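You operate a simulated robot arm through the tools that you are given. There is no shell and no other tool. Be economical: measure what you need, move in short steps, check, and stop when the job is done.

The job below is to be done with a simulated robot arm. You get a single attempt, and the scene is never put back.

Task
Prime the table dispenser's dry lemon pump, then buy one lemon spray.
Fine: tap the STAFF card and push till the screen says PRIMED; pay with the ONE card; one tap each; no other button.

The check looks at the end state, three seconds after you hand in, the way a careful person would. Anything else that was tipped, shoved, dropped, spilled or broken makes it a failure.

Robot
A 7-joint arm with a two-finger gripper, hanging from a carriage that runs on a rail from [0.005, 0] to [-2.875, 0.001] (x, y) and turns from 10 to 697 degrees about z. Base frame: it is fixed where the carriage stands at the start and does not move with it; the origin is on the floor, on the carriage's upright axis, x ahead of it, y to its left, z up; the surface under the hand at the start is at about z = 0.62. Lengths are in m, angles in degrees, forces in N, time in s.
With the tool pointing down near the work surface it reaches from about 0.1 to 0.32 m from the robot's upright axis, wherever it stands. Its first joint turns from -166.0 to 166.0 degrees. Places, roughly: cedar button of the table dispenser [0.5, -0.3, 0.7]; lemon button of the table dispenser [0.5, -0.3, 0.7]; lilac button of the table dispenser [0.5, -0.4, 0.7]; mint button of the table dispenser [0.5, -0.4, 0.7]; ocean button of the table dispenser [0.5, -0.5, 0.7]; reader of the table dispenser [0.5, 0.1, 0.9]; rose button of the table dispenser [0.5, -0.2, 0.7]. Payload 1.37 kg.
The tool frame sits at the grasp point between the pads (the TCP): z along the fingers, y along the line on which they close. The tips reach 0.016 m beyond it. Largest opening 0.092 m; the body of the gripper starts 0.074 m behind the TCP.
Orientation is told as [roll, pitch, yaw] about the base's x, y, z axes, in that order, counted from this pose: with the fingers straight down and closing along the base's y, the tool's x points along the base's -x, its y along +y and its z along -z.

Tools
- The arm moves only by the tool drive_tool. Its argument "commands" is a list of rows, each an object of numbers (a shift or turn left out is 0, a gripper value left out holds the last): "rx", "ry", "rz": the turn, a rotation vector about the tool's x, y, z in degrees; "x", "y", "z": the shift along the tool's x, y, z in m; "grip": the gripper command, from -1 (shut) to 1 (fully open), values between in proportion. In form: [{"rx": .., "ry": .., "rz": .., "x": .., "y": .., "z": .., "grip": ..}, ...]. A call has 1 to 8 rows; each row shifts and turns the commanded pose from where the row before left it, along the tool's axes as they then stand. A row lasts 0.2 s, in which the tool goes at most 0.05 m and 8.6 degrees; a call with a longer step from one row to the next is refused whole, and so is a gripper value outside its range. Where a pose cannot be reached the arm comes as near as it can. A force on the tool above 40 N (or 10 N above the force at the start of the call, whichever is more), or a blocked arm, ends the call early, and 0.2 s more pass. Each finger halts on what it meets, pressing with about 26 N; the grip force reading is that of the motor and also rises with nothing between the fingers. The clock runs only during rows and for 0.2 s after the last one: add rows that do not move to give the fingers time. The reply holds the time, the measured pose of the TCP, the force on the tool along the base axes, the opening and the grip force, in the units named above and with some noise, with the torque about the TCP (base axes, N m) and any sound that the robot's microphone picked up.
- Cameras (640 x 400 px; columns grow to the right, rows downward): "scene" is now at [0.2576, 0.0068, 1.6294]; the picture's right is [0.10, -1.00, 0.00], its down [-0.93, -0.09, -0.36] and it looks along [0.36, 0.03, -0.93] (base axes); focal length 292 px, centre (320, 200). "wrist" rides on the gripper at [0.071, 0.019, -0.111] in the tool frame; the picture's right is [-0.26, 0.97, 0.00], its down [-0.78, -0.21, -0.59] and it looks along [-0.57, -0.15, 0.81] (tool axes); focal length 280 px, centre (320, 200). There is no depth. A picture from a camera that has moved, and an enlarged one, comes with that camera's place and axes in the base frame and with its lens.
- get_image(camera): a new picture of that camera. It takes no simulated time.
- slide_trunk(by): slides the trunk up (or, below 0, down) by that many m; the arm and the scene camera ride with it, the base frame stays. It gives what a move gives, with no picture.
- base_move(legs): drives the robot by 1 to 6 legs, each [ahead, left, turn to the left] in m, m and degrees, along the robot's own axes; the way and the turn of a leg run together, so that a leg with both is an arc; at most 1.5 m and 180 degrees a leg. The arm and the cameras ride along, it lands a little off, and it stops where it bumps. It keeps to its track: a leg is cut to what the track allows. It gives what a move gives.
- turn_head(pan, tilt): turns the head with the scene camera to pan (to the left, within 155 degrees either way) and tilt (down, from -29 to 69), counted from straight ahead of the robot. It gives what a move gives.
- close_up(camera, box): a new picture of the part [left, top, right, bottom] of that camera's present view, enlarged. It takes no simulated time.
- close_job(): hands the job in; it is judged then, once.

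Work in short steps. Places have to be worked out from the pictures, the camera data and where the tool is seen: move nearer, look again, correct. Check each grasp and each placing, and mend what went wrong. You have 120 turns and 98 pictures in all, those below and enlarged ones among them. Open the gripper and draw the arm clear of the work before you hand the job in, unless the task says otherwise; then end with one line.

The tools are called after ">>>" as a command line: name --argument value ..., lists and objects as JSON in quotes. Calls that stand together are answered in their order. drive_tool: Moves the arm, as the interface text tells. Its arguments: {"type":"object","properties":{"commands":{"type":"array"}},"required":["commands"]} The other tools are called the same way: slide_trunk (by) slides the trunk up or down; base_move (legs) drives the base; turn_head (pan, tilt) turns the head that bears the scene camera; get_image (camera) takes a picture; close_up (camera, box) takes an enlarged picture of a part of a camera's view; close_job () hands the job in.

At the start:

```text
t: 0.0
eef_pos: [0.2863, -0.0846, 1.0932]
ee_rot: [0.0, 0.0, 0.0]
contact_force: [-0.6, -0.5, -0.5]
torque: [-0.02, -0.01, 0.01]
grip_width: 0.0918
gripper_force: 0.0
trunk travel left (down, up): [-0.453, 0.207]
robot x, y, heading: [0.0008, -0.0029, -0.2]
head pan, tilt: [5.5, 68.8]
```

scene: 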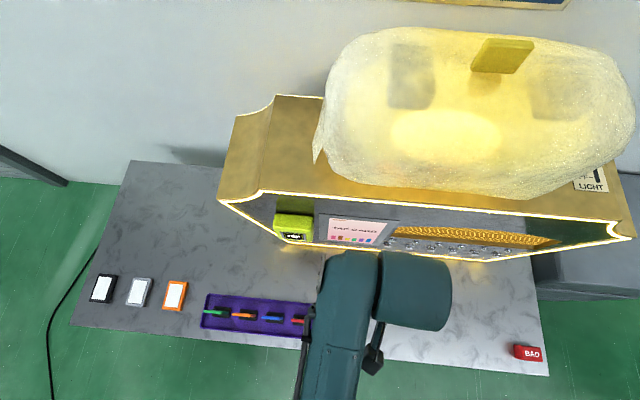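
wrist: 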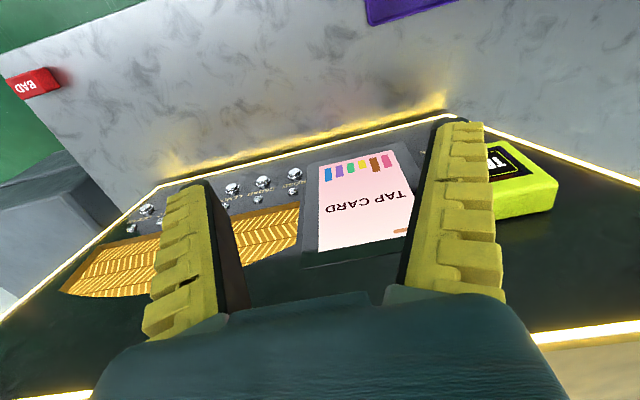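

The scene shows three cards at left, a purple tray with coloured items, a reader and a screen. I'll enlarge these parts to read them.

>>> close_up --camera "scene" --box '[70, 250, 330, 350]'

>>> close_up --camera "scene" --box '[260, 190, 460, 270]'

>>> close_up --camera "wrist" --box '[100, 120, 460, 280]'

```text
2.46 times, centred on (200, 300) of scene
camera zoom: at [0.2576, 0.0068, 1.6294], right [0.1, -1.0, 0.0], down [-0.93, -0.09, -0.36], along [0.36, 0.03, -0.93], focal length 718 px, centre (615, -46)
```

zoom: 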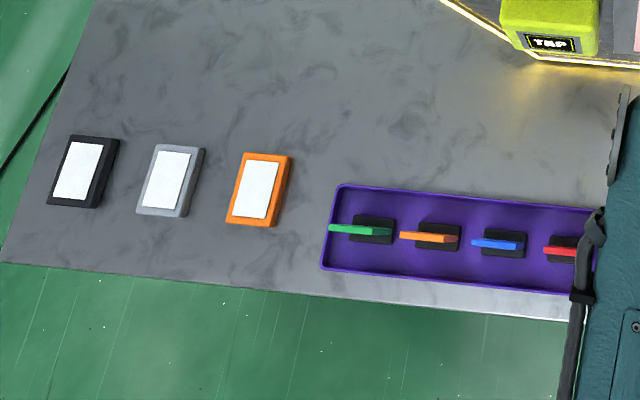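

```text
3.20 times, centred on (360, 230) of scene
camera zoom: at [0.2576, 0.0068, 1.6294], right [0.1, -1.0, 0.0], down [-0.93, -0.09, -0.36], along [0.36, 0.03, -0.93], focal length 934 px, centre (192, 104)
```

zoom: 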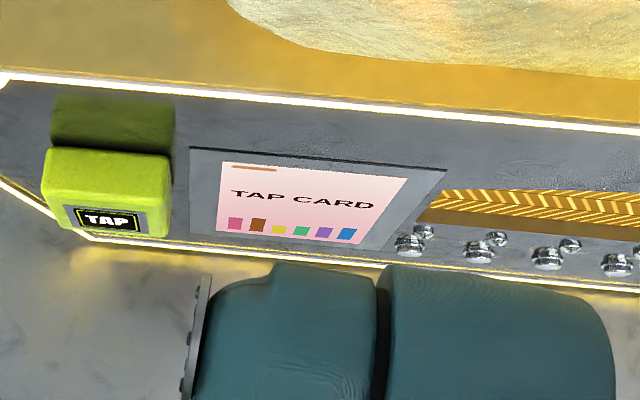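

```text
1.78 times, centred on (280, 200) of wrist
camera zoom: at [0.2159, -0.0644, 1.2055], right [0.26, 0.97, 0.0], down [0.78, -0.21, 0.59], along [0.57, -0.15, -0.81], focal length 498 px, centre (391, 200)
```

zoom: 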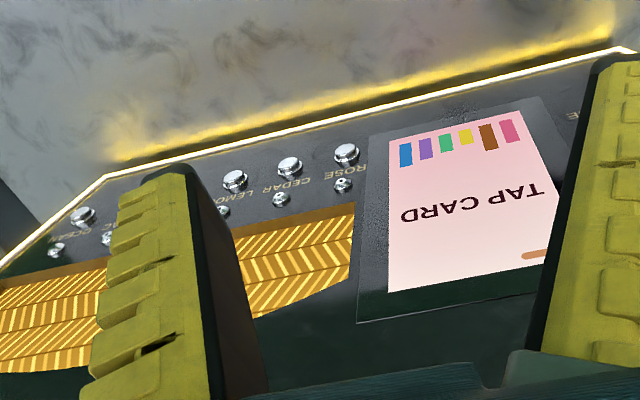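

The cards stand on edge in the purple tray, so I can't read their faces from above. I'll drive back along the rail and tilt the head for a flatter view.

>>> base_move --legs '[[-0.6, 0, 0]]'

>>> turn_head --pan 5 --tilt 42

>>> get_image --camera "scene"

```text
t: 3.4
eef_pos: [-0.3181, -0.0827, 1.095]
ee_rot: [-0.1, 0.0, 0.4]
contact_force: [-0.5, -0.5, 0.1]
torque: [-0.03, 0.0, -0.01]
grip_width: 0.092
gripper_force: 0.0
trunk travel left (down, up): [-0.453, 0.207]
robot x, y, heading: [-0.6041, -0.0025, 0.4]
head pan, tilt: [5.5, 68.8]
```

```text
t: 4.3
eef_pos: [-0.3187, -0.0812, 1.0955]
ee_rot: [0.0, 0.1, 0.4]
contact_force: [-0.9, -0.5, -0.7]
torque: [0.0, 0.02, -0.01]
grip_width: 0.092
gripper_force: 0.0
trunk travel left (down, up): [-0.453, 0.207]
robot x, y, heading: [-0.6038, 0.0014, 0.5]
head pan, tilt: [5.0, 42.0]
```

```text
92 pictures are left
camera scene: at [-0.3205, 0.0109, 1.6625], right [0.09, -1.0, 0.0], down [-0.67, -0.06, -0.74], along [0.74, 0.07, -0.67], focal length 292 px, centre (320, 200)
```

scene: 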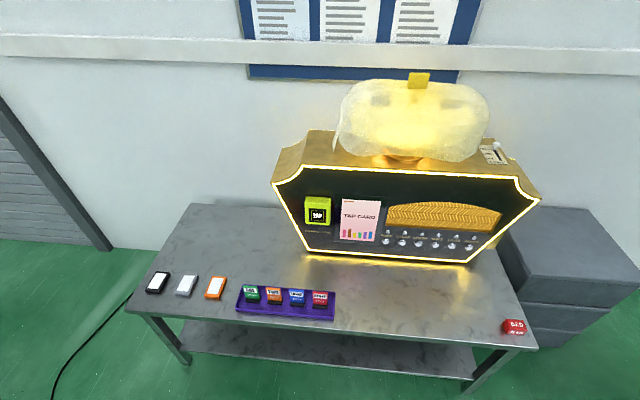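

>>> close_up --camera "scene" --box '[230, 275, 350, 330]'

>>> close_up --camera "scene" --box '[290, 180, 530, 270]'

>>> close_up --camera "scene" --box '[240, 0, 480, 80]'

>>> close_up --camera "scene" --box '[480, 310, 560, 345]'

```text
5.33 times, centred on (290, 302) of scene
camera zoom: at [-0.3205, 0.0109, 1.6625], right [0.09, -1.0, 0.0], down [-0.67, -0.06, -0.74], along [0.74, 0.07, -0.67], focal length 1557 px, centre (480, -347)
```

zoom: 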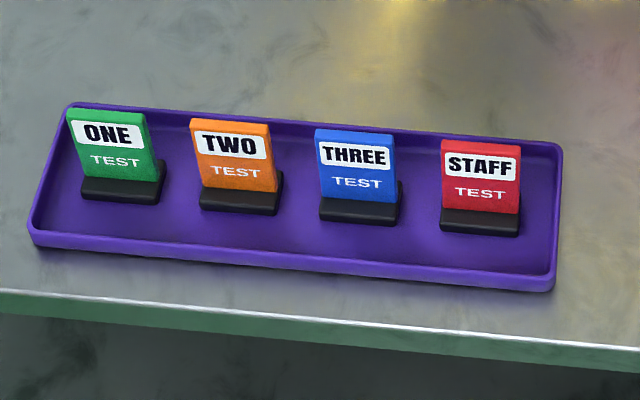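

```text
2.67 times, centred on (410, 225) of scene
camera zoom: at [-0.3205, 0.0109, 1.6625], right [0.09, -1.0, 0.0], down [-0.67, -0.06, -0.74], along [0.74, 0.07, -0.67], focal length 778 px, centre (80, 133)
```

zoom: 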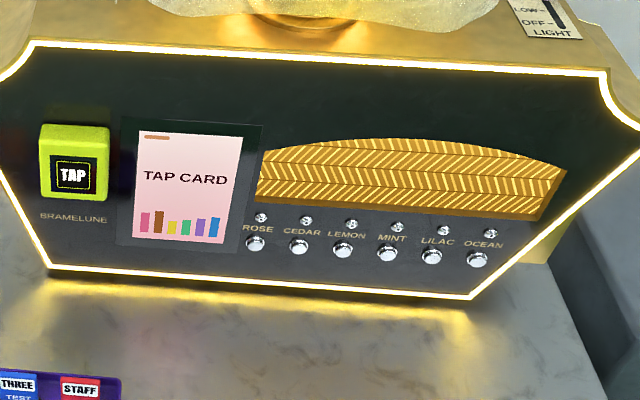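

```text
2.67 times, centred on (360, 40) of scene
camera zoom: at [-0.3205, 0.0109, 1.6625], right [0.09, -1.0, 0.0], down [-0.67, -0.06, -0.74], along [0.74, 0.07, -0.67], focal length 778 px, centre (213, 627)
```

zoom: 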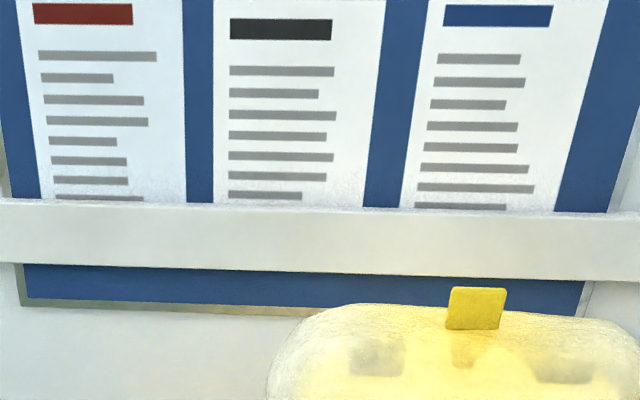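

```text
8.00 times, centred on (520, 328) of scene
camera zoom: at [-0.3205, 0.0109, 1.6625], right [0.09, -1.0, 0.0], down [-0.67, -0.06, -0.74], along [0.74, 0.07, -0.67], focal length 2335 px, centre (-1280, -820)
```

zoom: 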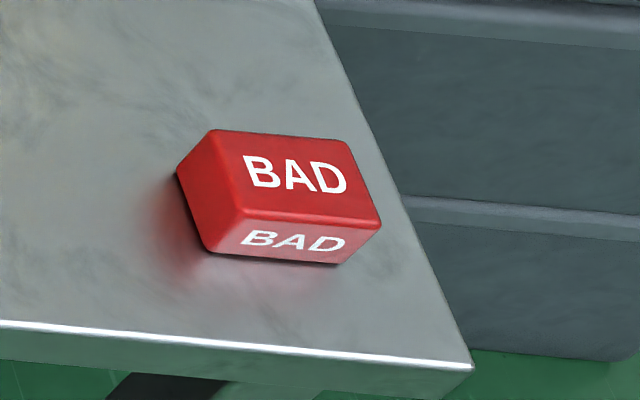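

The labels read, from left to right, ONE, TWO, THREE and STAFF. I put the reader face near [0.43, 0.09, 0.91] and the lemon button near [0.475, -0.32, 0.745]. I'll test the forward reach with the tool down here, in free space.

>>> drive_tool --commands '[{"z": 0.04}, {"z": 0.04}, {"z": 0.04}, {"z": 0.04}, {"x": -0.05}, {"x": -0.05}, {"x": -0.04}, {}]'

```text
t: 6.1
eef_pos: [-0.1762, -0.0804, 0.9342]
ee_rot: [-0.1, 0.0, 0.4]
contact_force: [0.0, 1.2, 0.3]
torque: [-0.03, 0.04, -0.04]
grip_width: 0.092
gripper_force: 0.1
trunk travel left (down, up): [-0.453, 0.207]
robot x, y, heading: [-0.6086, -0.0021, 0.1]
head pan, tilt: [5.0, 42.0]
```

The tool reaches 0.44 m from the axis at reader height. I'll retract the arm, turn the gripper 90° so it closes across the card thickness, and drive back.

>>> drive_tool --commands '[{"x": 0.04, "y": 0.035}, {"x": 0.04, "y": 0.035}, {"x": 0.04, "y": 0.035}, {"x": 0.04, "y": 0.035}, {"x": 0.04}, {"rz": 8}, {"rz": 8}, {"rz": 8}]'

>>> drive_tool --commands '[{"rz": 8.4}, {"rz": 8.4}, {"rz": 8.4}, {"rz": 8.4}, {"rz": 8.4}, {"rz": 8.4}, {"rz": 8.2}, {"rz": 7.4}]'

>>> base_move --legs '[[0.61, 0, 0]]'

>>> get_image --camera "wrist"

>>> get_image --camera "scene"

```text
refused: row 1 steps farther than a row can; nothing moved
```

```text
t: 7.9
eef_pos: [-0.1777, -0.082, 0.9336]
ee_rot: [0.0, -0.1, -65.9]
contact_force: [-0.3, 0.1, 0.1]
torque: [0.04, 0.03, -0.04]
grip_width: 0.092
gripper_force: 0.0
trunk travel left (down, up): [-0.453, 0.207]
robot x, y, heading: [-0.601, -0.0008, 0.7]
head pan, tilt: [5.0, 42.0]
```

```text
t: 11.3
eef_pos: [0.4107, -0.0827, 0.9313]
ee_rot: [-0.5, 0.4, -66.0]
contact_force: [-27.7, 8.9, 11.7]
torque: [0.14, -0.74, 0.91]
grip_width: 0.0763
gripper_force: 0.0
trunk travel left (down, up): [-0.453, 0.207]
robot x, y, heading: [-0.0092, -0.0003, -0.2]
head pan, tilt: [5.0, 42.0]
```

```text
87 pictures are left
camera wrist: at [0.4007, -0.0094, 1.0429], right [0.99, 0.15, -0.01], down [0.13, -0.8, 0.59], along [0.08, -0.58, -0.81], focal length 280 px, centre (320, 200)
```

wrist: 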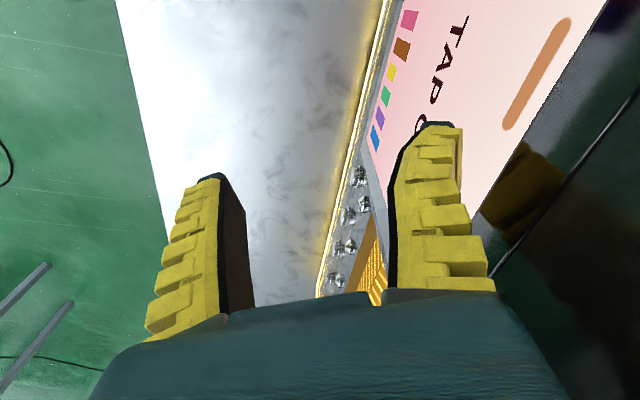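

```text
86 pictures are left
camera scene: at [0.2736, 0.0093, 1.6617], right [0.09, -1.0, 0.0], down [-0.67, -0.06, -0.74], along [0.74, 0.07, -0.67], focal length 292 px, centre (320, 200)
```

scene: 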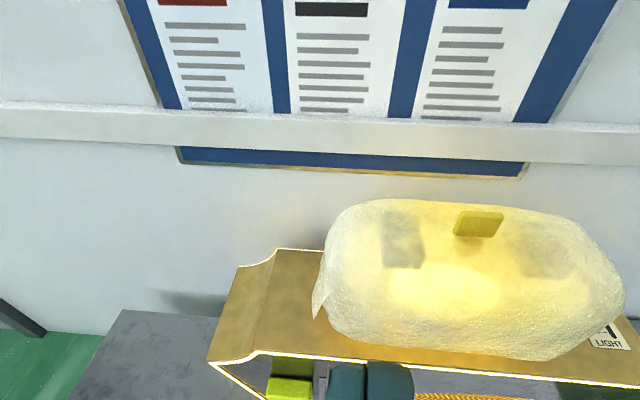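

The retract call was refused, so the drive brought the finger up against the panel around the screen with about 28 N. I'll back straight off now and check that nothing shifted; from here on I won't chain dependent moves.

>>> base_move --legs '[[-0.2, 0, 0]]'

```text
t: 12.9
eef_pos: [0.2172, -0.0844, 0.9336]
ee_rot: [-0.4, 0.2, -65.9]
contact_force: [-0.2, 0.2, 0.2]
torque: [-0.01, -0.01, -0.03]
grip_width: 0.0919
gripper_force: 0.1
trunk travel left (down, up): [-0.453, 0.207]
robot x, y, heading: [-0.2093, 0.0002, -0.0]
head pan, tilt: [5.0, 42.0]
```

Force is back to zero and the gripper is open. I'll finish the turn to 90° and pull the arm in, still clear of everything.

>>> drive_tool --commands '[{"rz": 8}, {"rz": 8}, {"rz": 8}, {"y": -0.045}, {"y": -0.045}, {"y": -0.045}, {"y": -0.045}, {}]'

>>> get_image --camera "scene"

>>> close_up --camera "scene" --box '[220, 230, 460, 380]'

```text
t: 14.7
eef_pos: [0.0348, -0.082, 0.934]
ee_rot: [-0.4, 0.0, -89.9]
contact_force: [0.6, 0.0, 0.0]
torque: [0.0, -0.01, 0.05]
grip_width: 0.092
gripper_force: 0.0
trunk travel left (down, up): [-0.453, 0.207]
robot x, y, heading: [-0.2082, 0.0008, -0.1]
head pan, tilt: [5.0, 42.0]
```

```text
85 pictures are left
camera scene: at [0.0769, 0.009, 1.6626], right [0.09, -1.0, 0.0], down [-0.67, -0.06, -0.74], along [0.74, 0.07, -0.67], focal length 292 px, centre (320, 200)
```

scene: 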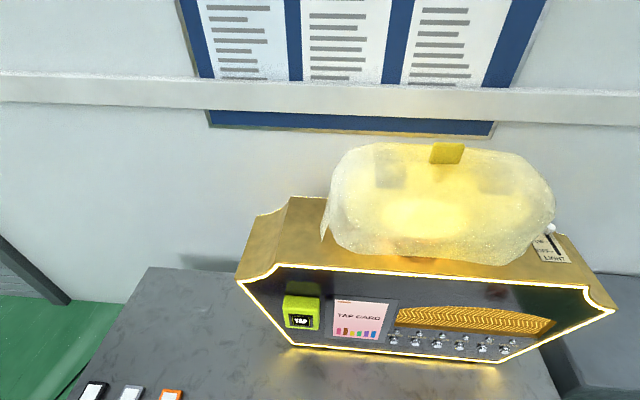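

```text
2.67 times, centred on (340, 305) of scene
camera zoom: at [0.0769, 0.009, 1.6626], right [0.09, -1.0, 0.0], down [-0.67, -0.06, -0.74], along [0.74, 0.07, -0.67], focal length 778 px, centre (267, -80)
```

zoom: 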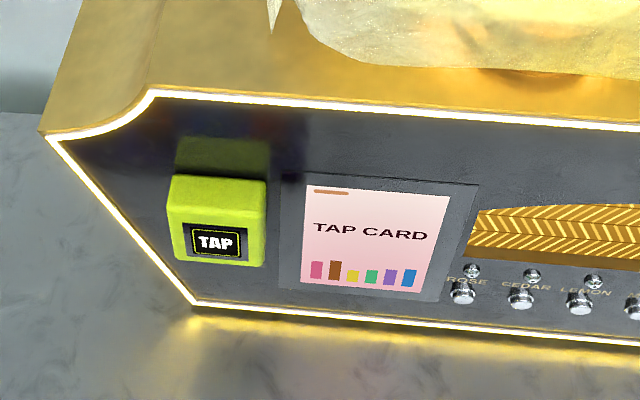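

The panel is unchanged: the reader is still near x = 0.43 and the screen still says TAP CARD. With the arm retracted, I'll drive forward to put the tool near the tray line.

>>> base_move --legs '[[0.2, 0, 0]]'

>>> turn_head --pan 15 --tilt 69

>>> get_image --camera "scene"

```text
t: 16.3
eef_pos: [0.2351, -0.0808, 0.9346]
ee_rot: [-0.3, 0.2, -89.7]
contact_force: [-0.3, -0.3, -0.2]
torque: [0.01, -0.01, 0.03]
grip_width: 0.0918
gripper_force: 0.2
trunk travel left (down, up): [-0.453, 0.207]
robot x, y, heading: [-0.0083, 0.0029, 0.4]
head pan, tilt: [5.0, 42.0]
```

```text
t: 17.2
eef_pos: [0.235, -0.0824, 0.9344]
ee_rot: [-0.3, 0.0, -89.6]
contact_force: [0.5, -0.1, 0.1]
torque: [0.01, -0.01, 0.02]
grip_width: 0.0921
gripper_force: 0.1
trunk travel left (down, up): [-0.453, 0.207]
robot x, y, heading: [-0.0101, 0.0001, 0.3]
head pan, tilt: [15.0, 68.8]
```

```text
83 pictures are left
camera scene: at [0.2465, 0.0172, 1.6295], right [0.26, -0.96, 0.0], down [-0.9, -0.25, -0.36], along [0.35, 0.1, -0.93], focal length 292 px, centre (320, 200)
```

scene: 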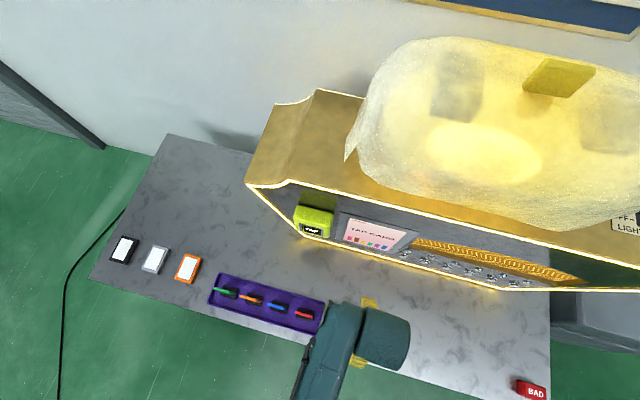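

I'll move the tool along +y to above STAFF, staying high, and look with the wrist camera.

>>> drive_tool --commands '[{"x": 0.048}, {"x": 0.048}, {"x": 0.046}, {}]'

>>> get_image --camera "wrist"

>>> get_image --camera "scene"

```text
t: 18.2
eef_pos: [0.2352, 0.06, 0.933]
ee_rot: [-0.4, 0.2, -89.7]
contact_force: [0.3, 0.0, 0.2]
torque: [0.03, -0.01, 0.06]
grip_width: 0.0918
gripper_force: 0.0
trunk travel left (down, up): [-0.453, 0.207]
robot x, y, heading: [-0.012, -0.0018, 0.3]
head pan, tilt: [15.0, 68.8]
```

```text
82 pictures are left
camera wrist: at [0.2548, 0.1324, 1.0445], right [0.97, -0.26, -0.01], down [-0.2, -0.78, 0.59], along [-0.16, -0.57, -0.81], focal length 280 px, centre (320, 200)
```

wrist: 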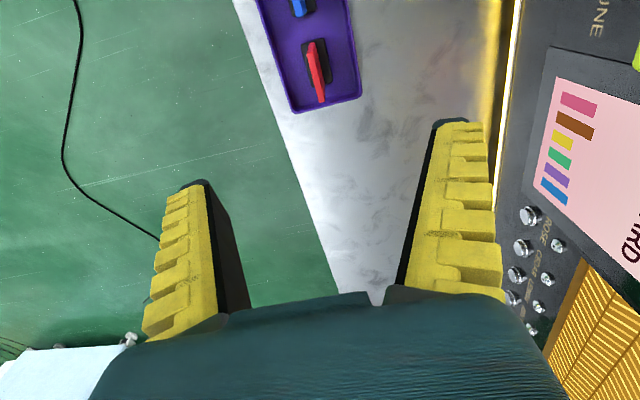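

```text
81 pictures are left
camera scene: at [0.2465, 0.0173, 1.6295], right [0.26, -0.96, 0.0], down [-0.9, -0.25, -0.36], along [0.35, 0.1, -0.93], focal length 292 px, centre (320, 200)
```

scene: 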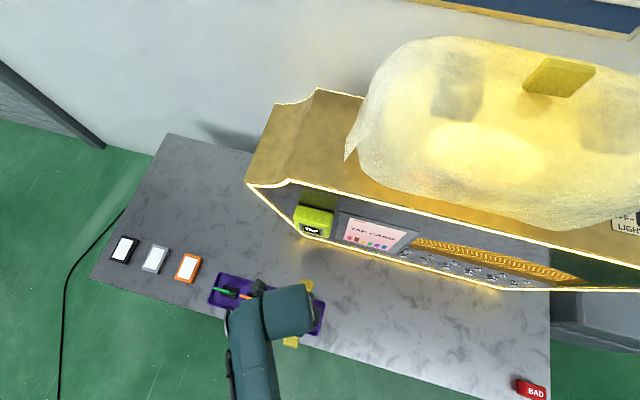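

STAFF is visible at the top of the wrist view, so I'll enlarge it.

>>> close_up --camera "wrist" --box '[240, 0, 400, 120]'

```text
3.33 times, centred on (320, 60) of wrist
camera zoom: at [0.2548, 0.1324, 1.0445], right [0.97, -0.26, -0.01], down [-0.2, -0.78, 0.59], along [-0.16, -0.57, -0.81], focal length 935 px, centre (320, 667)
```

zoom: 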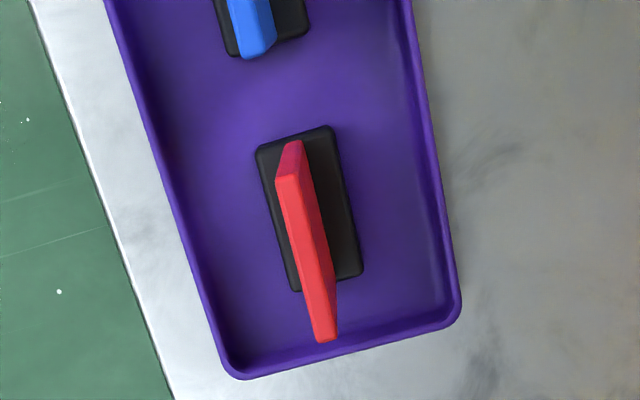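

I place the STAFF card at x ≈ 0.229 and y ≈ 0.064, along y, with its top near z = 0.72. I'll centre over it and descend partway.

>>> drive_tool --commands '[{"x": 0.004, "y": -0.006, "z": 0.03}, {"z": 0.045}, {"z": 0.045}, {}]'

>>> get_image --camera "wrist"

```text
t: 19.2
eef_pos: [0.2265, 0.0652, 0.8116]
ee_rot: [-0.4, 0.0, -89.7]
contact_force: [0.6, 0.2, 0.4]
torque: [-0.02, 0.01, 0.0]
grip_width: 0.0917
gripper_force: 0.1
trunk travel left (down, up): [-0.453, 0.207]
robot x, y, heading: [-0.0113, 0.0012, 0.3]
head pan, tilt: [15.0, 68.8]
```

```text
79 pictures are left
camera wrist: at [0.2467, 0.1371, 0.9226], right [0.97, -0.26, -0.01], down [-0.2, -0.78, 0.59], along [-0.16, -0.57, -0.81], focal length 280 px, centre (320, 200)
```

wrist: 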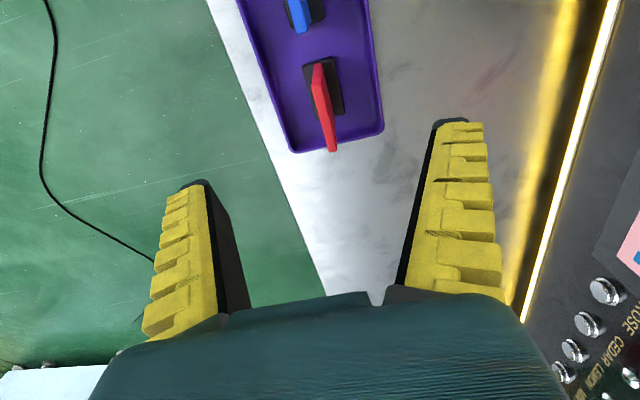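

Triangulating the two views puts the card top at z ≈ 0.712 and its centre at y ≈ 0.061. I'll descend to TCP z ≈ 0.69 with the fingers open.

>>> drive_tool --commands '[{"x": -0.004, "y": 0.001, "z": 0.04}, {"z": 0.04}, {"z": 0.04}, {}]'

>>> get_image --camera "wrist"

```text
t: 20.2
eef_pos: [0.2297, 0.0594, 0.6933]
ee_rot: [-0.4, 0.1, -89.6]
contact_force: [0.9, 0.0, 0.0]
torque: [0.01, 0.0, 0.01]
grip_width: 0.0919
gripper_force: 0.1
trunk travel left (down, up): [-0.453, 0.207]
robot x, y, heading: [-0.0103, 0.0007, 0.5]
head pan, tilt: [15.0, 68.8]
```

```text
78 pictures are left
camera wrist: at [0.2481, 0.1312, 0.8035], right [0.97, -0.26, -0.01], down [-0.2, -0.78, 0.59], along [-0.16, -0.57, -0.81], focal length 280 px, centre (320, 200)
```

wrist: 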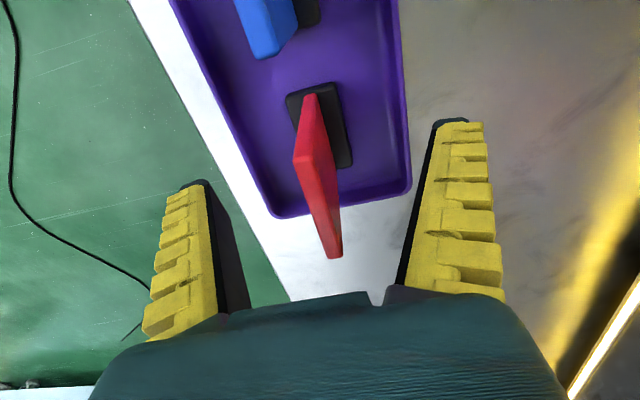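

The red card is centred between the fingers, so I'll close on it.

>>> drive_tool --commands '[{"grip": -1}, {"grip": -1}, {"grip": -1}, {"grip": -1}, {"grip": -1}]'

>>> get_image --camera "wrist"

```text
t: 21.4
eef_pos: [0.2295, 0.0605, 0.6931]
ee_rot: [-0.3, 0.0, -89.7]
contact_force: [-0.1, -1.1, 7.7]
torque: [-0.02, -0.01, -0.07]
grip_width: 0.0061
gripper_force: 26.2
trunk travel left (down, up): [-0.453, 0.207]
robot x, y, heading: [-0.0088, 0.003, 0.3]
head pan, tilt: [15.0, 68.8]
```

```text
77 pictures are left
camera wrist: at [0.2489, 0.1312, 0.8043], right [0.97, -0.26, -0.01], down [-0.2, -0.78, 0.59], along [-0.16, -0.57, -0.81], focal length 280 px, centre (320, 200)
```

wrist: 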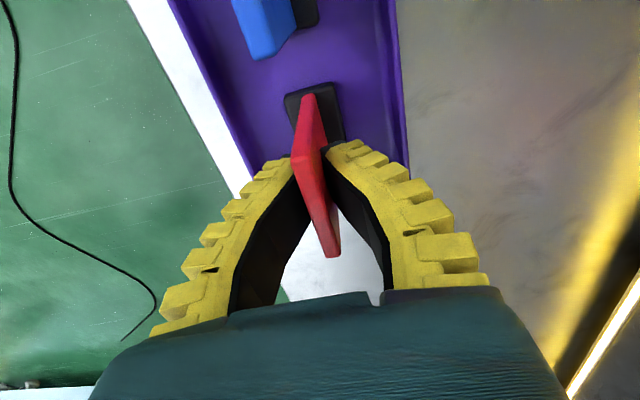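

The grip holds at 6 mm with 26 N. I'll lift a little and check whether the stand comes with the card.

>>> drive_tool --commands '[{"z": -0.03}, {"z": -0.04}, {"z": -0.04}, {}]'

>>> get_image --camera "wrist"

```text
t: 22.4
eef_pos: [0.2292, 0.0607, 0.8068]
ee_rot: [-0.4, 0.1, -89.7]
contact_force: [0.5, -0.1, -0.8]
torque: [-0.01, 0.02, 0.01]
grip_width: 0.0063
gripper_force: 26.0
trunk travel left (down, up): [-0.453, 0.207]
robot x, y, heading: [-0.0107, 0.0006, 0.3]
head pan, tilt: [15.0, 68.8]
```

```text
76 pictures are left
camera wrist: at [0.2484, 0.1327, 0.9173], right [0.97, -0.26, -0.01], down [-0.2, -0.78, 0.59], along [-0.16, -0.57, -0.81], focal length 280 px, centre (320, 200)
```

wrist: 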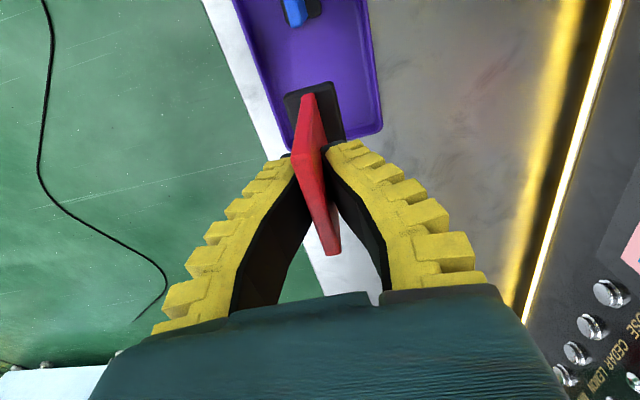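

The stand is attached and came up with the card. I'll carry it to a point in front of the reader, about 6 cm short.

>>> drive_tool --commands '[{"z": -0.048}, {"z": -0.048}, {"z": -0.047}, {"y": 0.04, "x": 0.01}, {"y": 0.04, "x": 0.01}, {"y": 0.04, "x": 0.01}, {}]'

>>> turn_head --pan 10 --tilt 60

>>> get_image --camera "scene"

>>> get_image --camera "wrist"

```text
t: 24.0
eef_pos: [0.351, 0.0917, 0.9469]
ee_rot: [-0.5, 0.2, -89.7]
contact_force: [0.1, 0.6, 0.1]
torque: [-0.02, -0.01, 0.0]
grip_width: 0.006
gripper_force: 25.8
trunk travel left (down, up): [-0.453, 0.207]
robot x, y, heading: [-0.009, -0.0033, 0.5]
head pan, tilt: [15.0, 68.8]
```

```text
t: 24.7
eef_pos: [0.3501, 0.0937, 0.9466]
ee_rot: [-0.4, 0.1, -89.7]
contact_force: [0.3, -1.3, -0.6]
torque: [0.01, 0.01, 0.0]
grip_width: 0.0063
gripper_force: 26.1
trunk travel left (down, up): [-0.453, 0.207]
robot x, y, heading: [-0.0098, -0.0007, 0.4]
head pan, tilt: [10.0, 60.0]
```

```text
75 pictures are left
camera scene: at [0.2581, 0.0144, 1.6388], right [0.18, -0.98, 0.0], down [-0.85, -0.15, -0.5], along [0.49, 0.09, -0.87], focal length 292 px, centre (320, 200)
```

scene: 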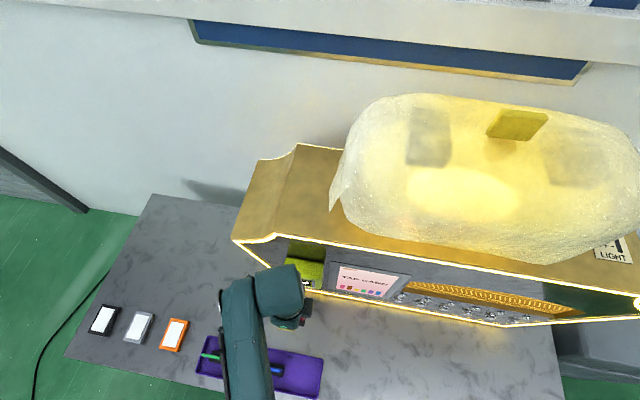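

```text
74 pictures are left
camera wrist: at [0.3697, 0.1642, 1.0571], right [0.97, -0.26, -0.01], down [-0.2, -0.78, 0.59], along [-0.16, -0.57, -0.81], focal length 280 px, centre (320, 200)
```

wrist: 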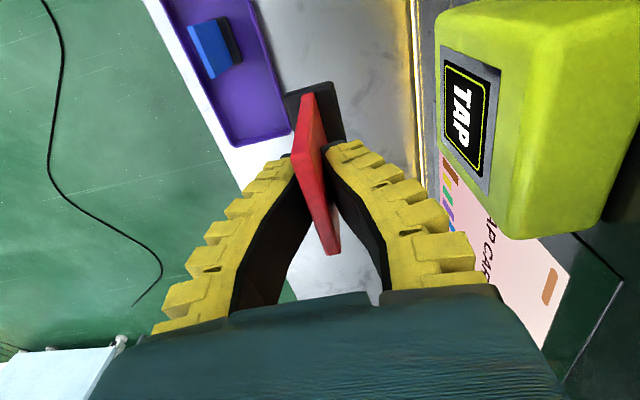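

The reader's TAP mark works out at about [0.43, 0.093, 0.912], and the card centre lines up with it. I'll move in slowly and watch for a beep.

>>> drive_tool --commands '[{"y": 0.015}, {"y": 0.01}, {}]'

>>> close_up --camera "wrist" --box '[240, 60, 640, 310]'

```text
t: 25.5
eef_pos: [0.375, 0.0912, 0.9459]
ee_rot: [-0.5, 0.1, -89.7]
contact_force: [-0.6, 0.4, -0.6]
torque: [0.0, -0.01, 0.0]
grip_width: 0.0058
gripper_force: 25.7
trunk travel left (down, up): [-0.453, 0.207]
robot x, y, heading: [-0.0063, 0.0017, 0.2]
head pan, tilt: [10.0, 60.0]
```

```text
1.60 times, centred on (440, 185) of wrist
camera zoom: at [0.3944, 0.1636, 1.0568], right [0.97, -0.26, -0.01], down [-0.2, -0.78, 0.59], along [-0.16, -0.57, -0.81], focal length 449 px, centre (128, 224)
```

zoom: 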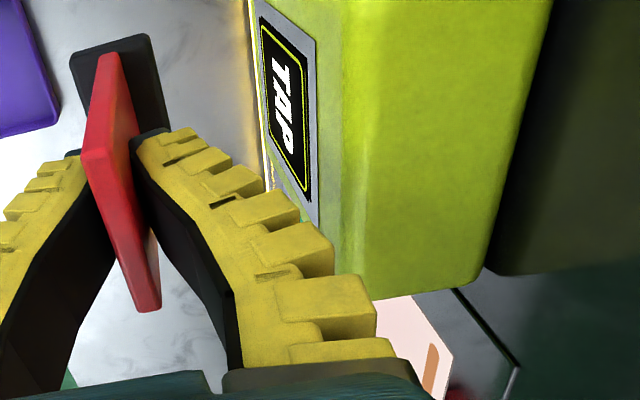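

No beep yet, and clearance looks fine. I'll advance in 1 cm steps.

>>> drive_tool --commands '[{"y": 0.008, "z": -0.004}, {}]'

>>> drive_tool --commands '[{"y": 0.008}, {}]'

>>> get_image --camera "wrist"

```text
t: 26.1
eef_pos: [0.3829, 0.0915, 0.9509]
ee_rot: [-0.4, 0.1, -89.6]
contact_force: [-0.9, 0.6, -1.0]
torque: [0.04, -0.02, 0.01]
grip_width: 0.0059
gripper_force: 25.7
trunk travel left (down, up): [-0.453, 0.207]
robot x, y, heading: [-0.0111, -0.0013, 0.3]
head pan, tilt: [10.0, 60.0]
```

```text
t: 26.7
eef_pos: [0.3904, 0.0909, 0.9507]
ee_rot: [-0.4, 0.1, -89.7]
contact_force: [0.1, 0.1, -0.3]
torque: [-0.01, -0.02, 0.02]
grip_width: 0.0059
gripper_force: 25.5
trunk travel left (down, up): [-0.453, 0.207]
robot x, y, heading: [-0.0094, -0.0008, 0.4]
head pan, tilt: [10.0, 60.0]
```

```text
72 pictures are left
camera wrist: at [0.4096, 0.1633, 1.0612], right [0.97, -0.26, -0.01], down [-0.2, -0.78, 0.59], along [-0.16, -0.57, -0.81], focal length 280 px, centre (320, 200)
```

wrist: 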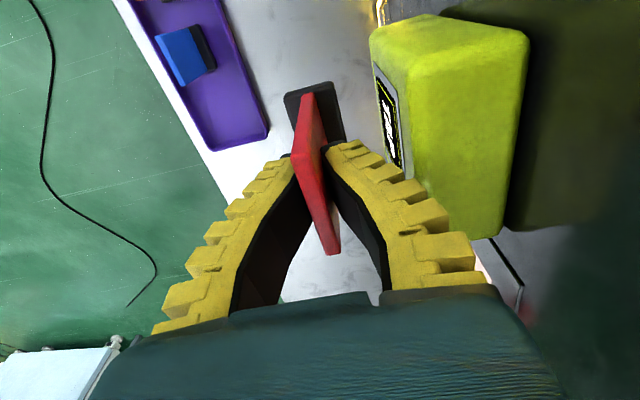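

There is still about 2.5 cm between the stand and the reader. I'll continue one step at a time.

>>> drive_tool --commands '[{"y": 0.008}, {}]'

>>> get_image --camera "wrist"

```text
t: 27.3
eef_pos: [0.3983, 0.0917, 0.9498]
ee_rot: [-0.5, 0.0, -89.8]
contact_force: [-0.5, 0.1, -0.9]
torque: [-0.03, 0.03, -0.01]
grip_width: 0.0059
gripper_force: 26.4
trunk travel left (down, up): [-0.453, 0.207]
robot x, y, heading: [-0.0077, -0.0018, 0.4]
head pan, tilt: [10.0, 60.0]
```

```text
71 pictures are left
camera wrist: at [0.4176, 0.1634, 1.0616], right [0.97, -0.26, -0.01], down [-0.2, -0.78, 0.59], along [-0.16, -0.57, -0.81], focal length 280 px, centre (320, 200)
```

wrist: 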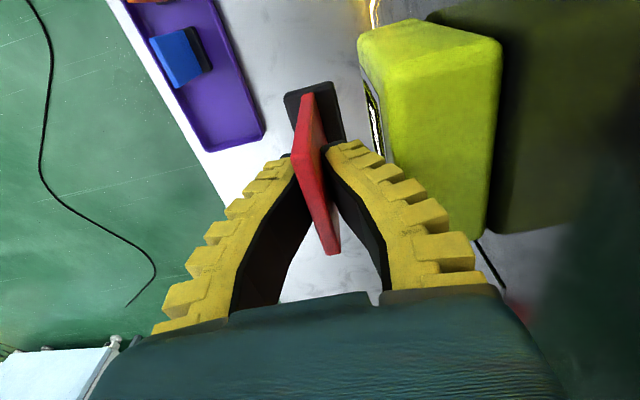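

I'll check the screen for any change before going closer.

>>> close_up --camera "scene" --box '[260, 230, 440, 330]'

>>> drive_tool --commands '[{"y": 0.007}, {}]'

```text
3.56 times, centred on (350, 280) of scene
camera zoom: at [0.2581, 0.0144, 1.6388], right [0.18, -0.98, 0.0], down [-0.85, -0.15, -0.5], along [0.49, 0.09, -0.87], focal length 1038 px, centre (213, -84)
```

zoom: 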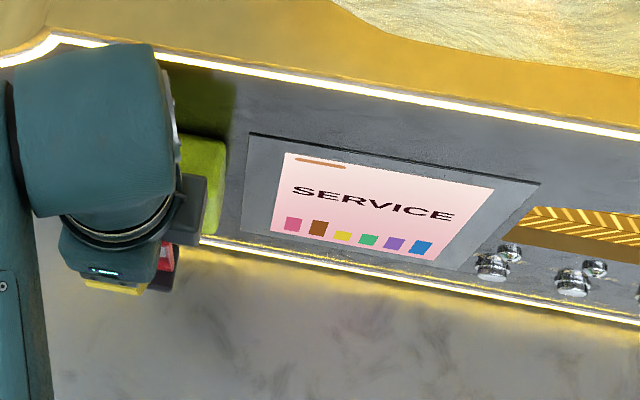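

```text
t: 27.9
eef_pos: [0.4059, 0.0916, 0.9505]
ee_rot: [-0.4, -0.1, -89.7]
contact_force: [-0.2, -0.9, -0.6]
torque: [0.0, 0.03, 0.01]
grip_width: 0.0059
gripper_force: 26.0
trunk travel left (down, up): [-0.453, 0.207]
robot x, y, heading: [-0.0091, 0.0008, 0.4]
head pan, tilt: [10.0, 60.0]
```

The screen says SERVICE, so the STAFF tap registered (with no touch). I'll back away at once and carry the card back over its place.

>>> drive_tool --commands '[{"y": -0.045}, {"y": -0.045, "x": -0.01}, {"y": -0.045, "x": -0.01}, {"y": -0.0415, "x": -0.011}, {"z": 0.048}, {"z": 0.048}, {"z": 0.048}, {}]'

>>> close_up --camera "scene" --box '[180, 240, 440, 400]'

>>> get_image --camera "wrist"

```text
t: 29.7
eef_pos: [0.2294, 0.0585, 0.8102]
ee_rot: [-0.5, 0.1, -89.7]
contact_force: [1.1, 0.1, -0.5]
torque: [0.03, -0.01, -0.01]
grip_width: 0.006
gripper_force: 26.1
trunk travel left (down, up): [-0.453, 0.207]
robot x, y, heading: [-0.0119, -0.0006, 0.4]
head pan, tilt: [10.0, 60.0]
```

```text
2.46 times, centred on (310, 320) of scene
camera zoom: at [0.2581, 0.0144, 1.6388], right [0.18, -0.98, 0.0], down [-0.85, -0.15, -0.5], along [0.49, 0.09, -0.87], focal length 718 px, centre (345, -95)
```

zoom: 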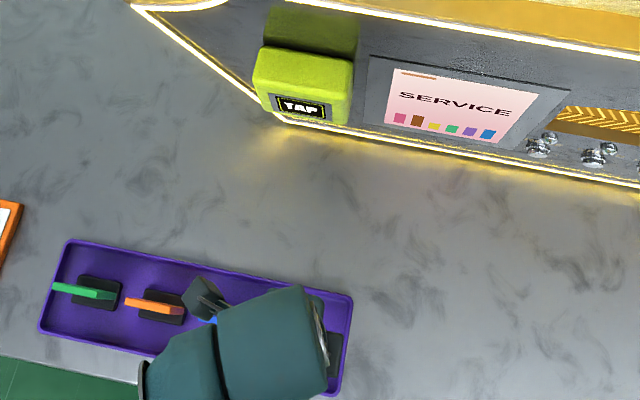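

```text
68 pictures are left
camera wrist: at [0.2476, 0.1298, 0.9201], right [0.97, -0.26, -0.01], down [-0.2, -0.78, 0.59], along [-0.16, -0.57, -0.81], focal length 280 px, centre (320, 200)
```

wrist: 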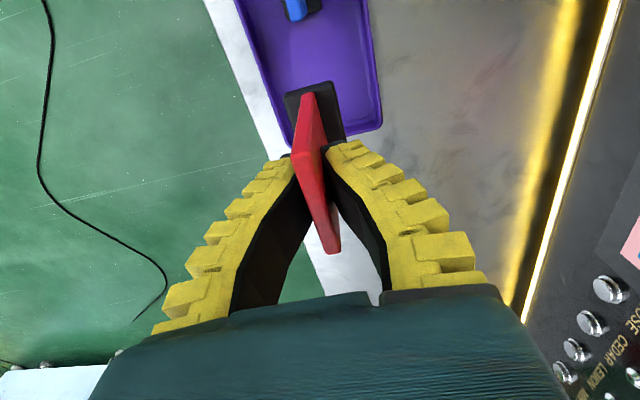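

The screen stays on SERVICE and the card is over its spot. I'll lower it to the original height.

>>> drive_tool --commands '[{"z": 0.045, "x": 0.002}, {"z": 0.045}, {"z": 0.02}, {"z": 0.005}, {}]'

```text
t: 30.9
eef_pos: [0.2293, 0.0597, 0.6942]
ee_rot: [-0.2, 0.1, -89.6]
contact_force: [0.0, -1.4, 9.1]
torque: [-0.01, 0.02, 0.0]
grip_width: 0.0061
gripper_force: 26.4
trunk travel left (down, up): [-0.453, 0.207]
robot x, y, heading: [-0.0135, -0.0011, 0.3]
head pan, tilt: [10.0, 60.0]
```

The stand is on the tray: 9 N up at the same height as before. I'll open and rise.

>>> drive_tool --commands '[{"grip": 0}, {"grip": 0.6}, {"grip": 0.6}, {"grip": 0.6}, {"z": -0.04}, {"z": -0.045}, {"z": -0.045}, {}]'

>>> get_image --camera "wrist"

```text
t: 32.7
eef_pos: [0.2278, 0.0599, 0.824]
ee_rot: [-0.4, 0.0, -89.7]
contact_force: [0.2, 0.1, 0.5]
torque: [0.01, 0.03, -0.01]
grip_width: 0.0753
gripper_force: 1.7
trunk travel left (down, up): [-0.453, 0.207]
robot x, y, heading: [-0.006, 0.0031, 0.4]
head pan, tilt: [10.0, 60.0]
```

```text
67 pictures are left
camera wrist: at [0.2476, 0.1317, 0.9351], right [0.97, -0.26, -0.01], down [-0.2, -0.78, 0.59], along [-0.16, -0.57, -0.81], focal length 280 px, centre (320, 200)
```

wrist: 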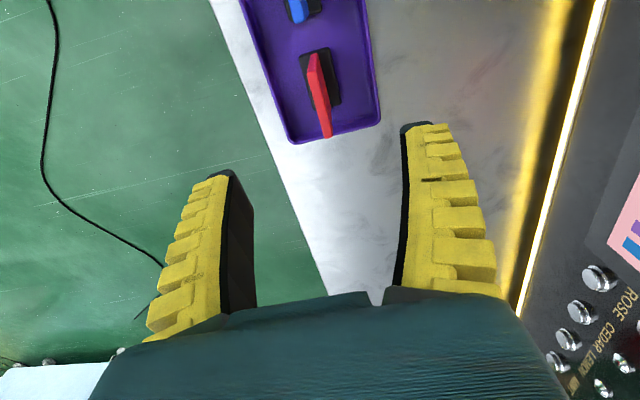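

STAFF is standing back in its place. Next is the lemon button: I'll move right and up first with the fingers closing, then pitch the tool forward.

>>> drive_tool --commands '[{"z": -0.04, "grip": -1}, {"z": -0.03, "x": -0.03}, {"x": -0.047}, {"x": -0.047}, {"x": -0.047}, {"x": -0.047}, {"x": -0.047}, {"x": -0.047}]'

```text
t: 34.5
eef_pos: [0.2324, -0.2524, 0.8928]
ee_rot: [-0.4, 0.0, -89.5]
contact_force: [-0.3, 0.4, 0.3]
torque: [-0.05, -0.02, -0.01]
grip_width: 0.0
gripper_force: 26.0
trunk travel left (down, up): [-0.453, 0.207]
robot x, y, heading: [-0.0095, -0.0031, 0.2]
head pan, tilt: [10.0, 60.0]
```

I'll pitch the tool forward by 45°, with the fingers swinging toward the machine and plenty of room.

>>> drive_tool --commands '[{"rx": -8}, {"rx": -8}, {"rx": -8}, {"rx": -8}, {"rx": -8}, {"rx": -5}, {}]'

>>> get_image --camera "wrist"

```text
t: 36.1
eef_pos: [0.2304, -0.2514, 0.894]
ee_rot: [44.8, 0.0, -89.7]
contact_force: [0.6, 0.0, -0.5]
torque: [0.02, 0.02, -0.03]
grip_width: 0.0001
gripper_force: 25.8
trunk travel left (down, up): [-0.453, 0.207]
robot x, y, heading: [-0.0127, -0.0001, 0.2]
head pan, tilt: [10.0, 60.0]
```

```text
66 pictures are left
camera wrist: at [0.1651, -0.1797, 0.9858], right [0.69, -0.26, 0.68], down [-0.56, -0.78, 0.27], along [0.46, -0.57, -0.68], focal length 280 px, centre (320, 200)
```

wrist: 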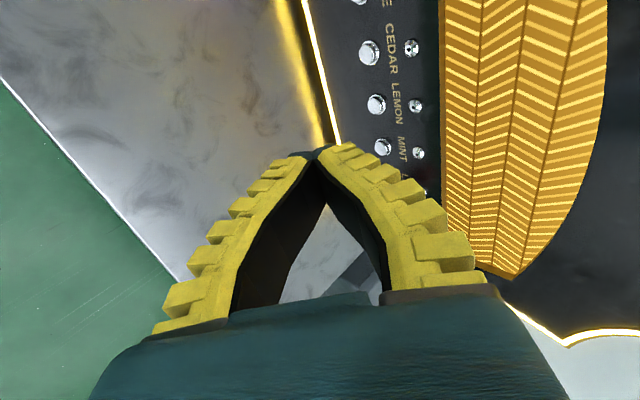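

The lemon button comes out at about [0.474, -0.319, 0.737], which agrees with before. I'll move forward about 0.11 m level, then pitch further toward horizontal.

>>> drive_tool --commands '[{"y": 0.026, "z": 0.026, "x": -0.02}, {"y": 0.026, "z": 0.026, "x": -0.02}, {"y": 0.026, "z": 0.026, "x": -0.02}, {"rx": -8}, {"rx": -8}, {"rx": -8}, {"rx": -8}, {}]'

>>> get_image --camera "wrist"

>>> get_image --camera "scene"

```text
t: 37.9
eef_pos: [0.3407, -0.3102, 0.8914]
ee_rot: [76.7, 0.0, -89.7]
contact_force: [0.3, 0.1, -1.2]
torque: [0.01, 0.0, 0.04]
grip_width: 0.0
gripper_force: 25.9
trunk travel left (down, up): [-0.453, 0.207]
robot x, y, heading: [-0.0081, -0.0007, 0.4]
head pan, tilt: [10.0, 60.0]
```

```text
65 pictures are left
camera wrist: at [0.2368, -0.2384, 0.9369], right [0.22, -0.26, 0.94], down [-0.62, -0.78, -0.07], along [0.75, -0.56, -0.34], focal length 280 px, centre (320, 200)
```

wrist: 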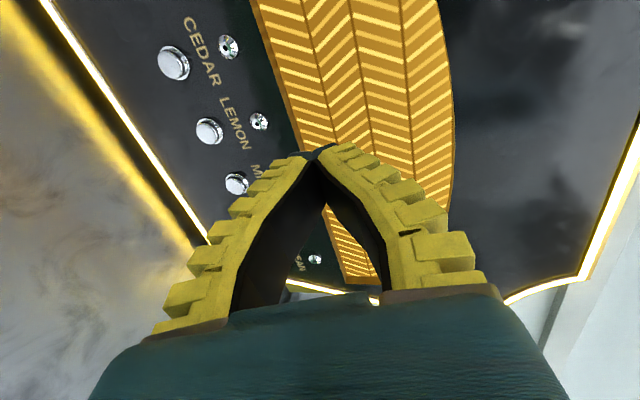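

```text
64 pictures are left
camera scene: at [0.2581, 0.0144, 1.6388], right [0.18, -0.98, 0.0], down [-0.85, -0.15, -0.5], along [0.49, 0.09, -0.87], focal length 292 px, centre (320, 200)
```

scene: 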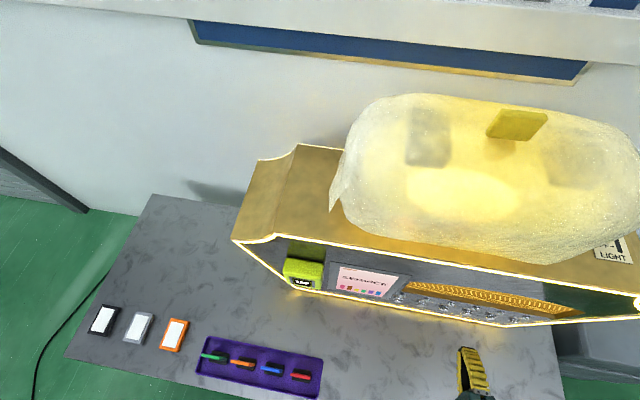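

The screen still shows SERVICE. I'll drop straight down to button height with the fingertips about 9 cm from the panel.

>>> drive_tool --commands '[{"y": -0.0365, "z": 0.0086, "x": -0.003}, {"y": -0.0365, "z": 0.0086, "x": -0.003}, {"y": -0.0365, "z": 0.0086}, {"y": -0.0365, "z": 0.0086}, {}]'

>>> get_image --camera "wrist"

>>> get_image --camera "scene"

```text
t: 39.1
eef_pos: [0.326, -0.2871, 0.8249]
ee_rot: [76.6, 0.1, -89.7]
contact_force: [0.3, 2.2, 0.0]
torque: [-0.01, -0.03, -0.07]
grip_width: 0.0
gripper_force: 26.1
out of reach, approached as far as the arm can: row 2, 3, 4
trunk travel left (down, up): [-0.453, 0.207]
robot x, y, heading: [-0.0127, -0.0008, 0.1]
head pan, tilt: [10.0, 60.0]
```

```text
63 pictures are left
camera wrist: at [0.2225, -0.2155, 0.8707], right [0.22, -0.26, 0.94], down [-0.62, -0.78, -0.07], along [0.75, -0.56, -0.34], focal length 280 px, centre (320, 200)
```

wrist: 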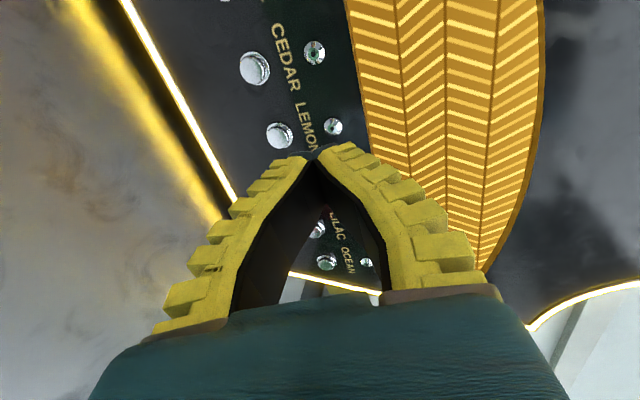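

```text
62 pictures are left
camera scene: at [0.2582, 0.0144, 1.6389], right [0.18, -0.98, 0.0], down [-0.85, -0.15, -0.5], along [0.49, 0.09, -0.87], focal length 292 px, centre (320, 200)
```

scene: 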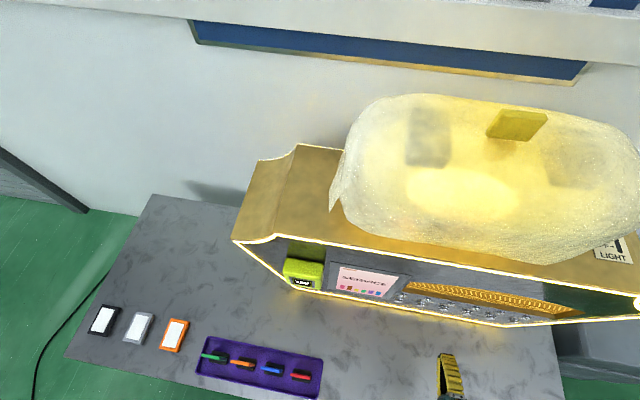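

The arm ran out of downward reach at this pitch, so the trunk needs to come down. I'll lower it 0.10 m, which puts the TCP near z = 0.725, still clear of the table.

>>> slide_trunk --by -0.09

>>> drive_tool --commands '[{"y": 0.04, "z": -0.009}, {"y": 0.04, "z": -0.009}, {"y": 0.03, "z": -0.007}, {}]'

```text
t: 40.4
eef_pos: [0.3254, -0.2879, 0.7355]
ee_rot: [76.5, 0.0, -89.7]
contact_force: [-0.3, 1.0, -0.6]
torque: [0.01, 0.02, 0.01]
grip_width: 0.0001
gripper_force: 26.0
trunk travel left (down, up): [-0.363, 0.297]
robot x, y, heading: [-0.0084, -0.0003, 0.2]
head pan, tilt: [10.0, 60.0]
```

```text
t: 41.4
eef_pos: [0.3288, -0.285, 0.8485]
ee_rot: [76.6, 0.1, -89.7]
contact_force: [-0.5, -0.5, -0.2]
torque: [0.03, 0.01, 0.05]
grip_width: 0.0
gripper_force: 26.1
trunk travel left (down, up): [-0.363, 0.297]
robot x, y, heading: [-0.0088, -0.0014, 0.3]
head pan, tilt: [10.0, 60.0]
```

I'll lower the trunk another 0.107 m to bring the tool to button height with reach to spare.

>>> slide_trunk --by -0.107

>>> drive_tool --commands '[{"x": -0.015, "z": 0.02, "y": 0.0047}, {"x": -0.015, "z": 0.02, "y": 0.0047}, {}]'

>>> get_image --camera "wrist"

>>> get_image --camera "scene"

```text
t: 42.7
eef_pos: [0.3268, -0.2855, 0.7414]
ee_rot: [76.7, 0.1, -89.7]
contact_force: [0.0, 0.5, -0.2]
torque: [-0.01, 0.0, 0.05]
grip_width: 0.0
gripper_force: 25.6
trunk travel left (down, up): [-0.256, 0.404]
robot x, y, heading: [-0.0135, 0.0019, 0.3]
head pan, tilt: [10.0, 60.0]
```

```text
t: 43.5
eef_pos: [0.3693, -0.3158, 0.7402]
ee_rot: [76.6, 0.1, -89.7]
contact_force: [0.5, 0.0, 0.8]
torque: [0.0, -0.02, -0.01]
grip_width: 0.0
gripper_force: 25.7
trunk travel left (down, up): [-0.256, 0.404]
robot x, y, heading: [-0.0103, -0.0027, -0.1]
head pan, tilt: [10.0, 60.0]
```

```text
61 pictures are left
camera wrist: at [0.265, -0.2448, 0.7857], right [0.23, -0.26, 0.94], down [-0.62, -0.78, -0.07], along [0.75, -0.56, -0.34], focal length 280 px, centre (320, 200)
```

wrist: 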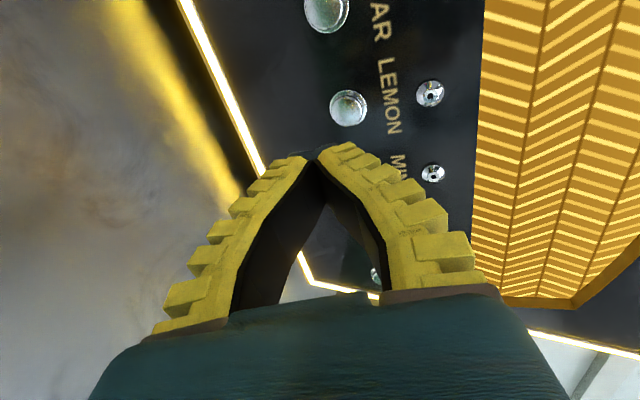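

```text
60 pictures are left
camera scene: at [0.2581, 0.0144, 1.4418], right [0.18, -0.98, 0.0], down [-0.85, -0.15, -0.5], along [0.49, 0.09, -0.87], focal length 292 px, centre (320, 200)
```

scene: 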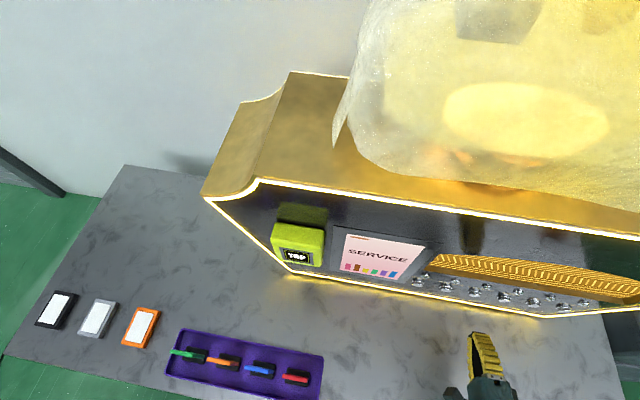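

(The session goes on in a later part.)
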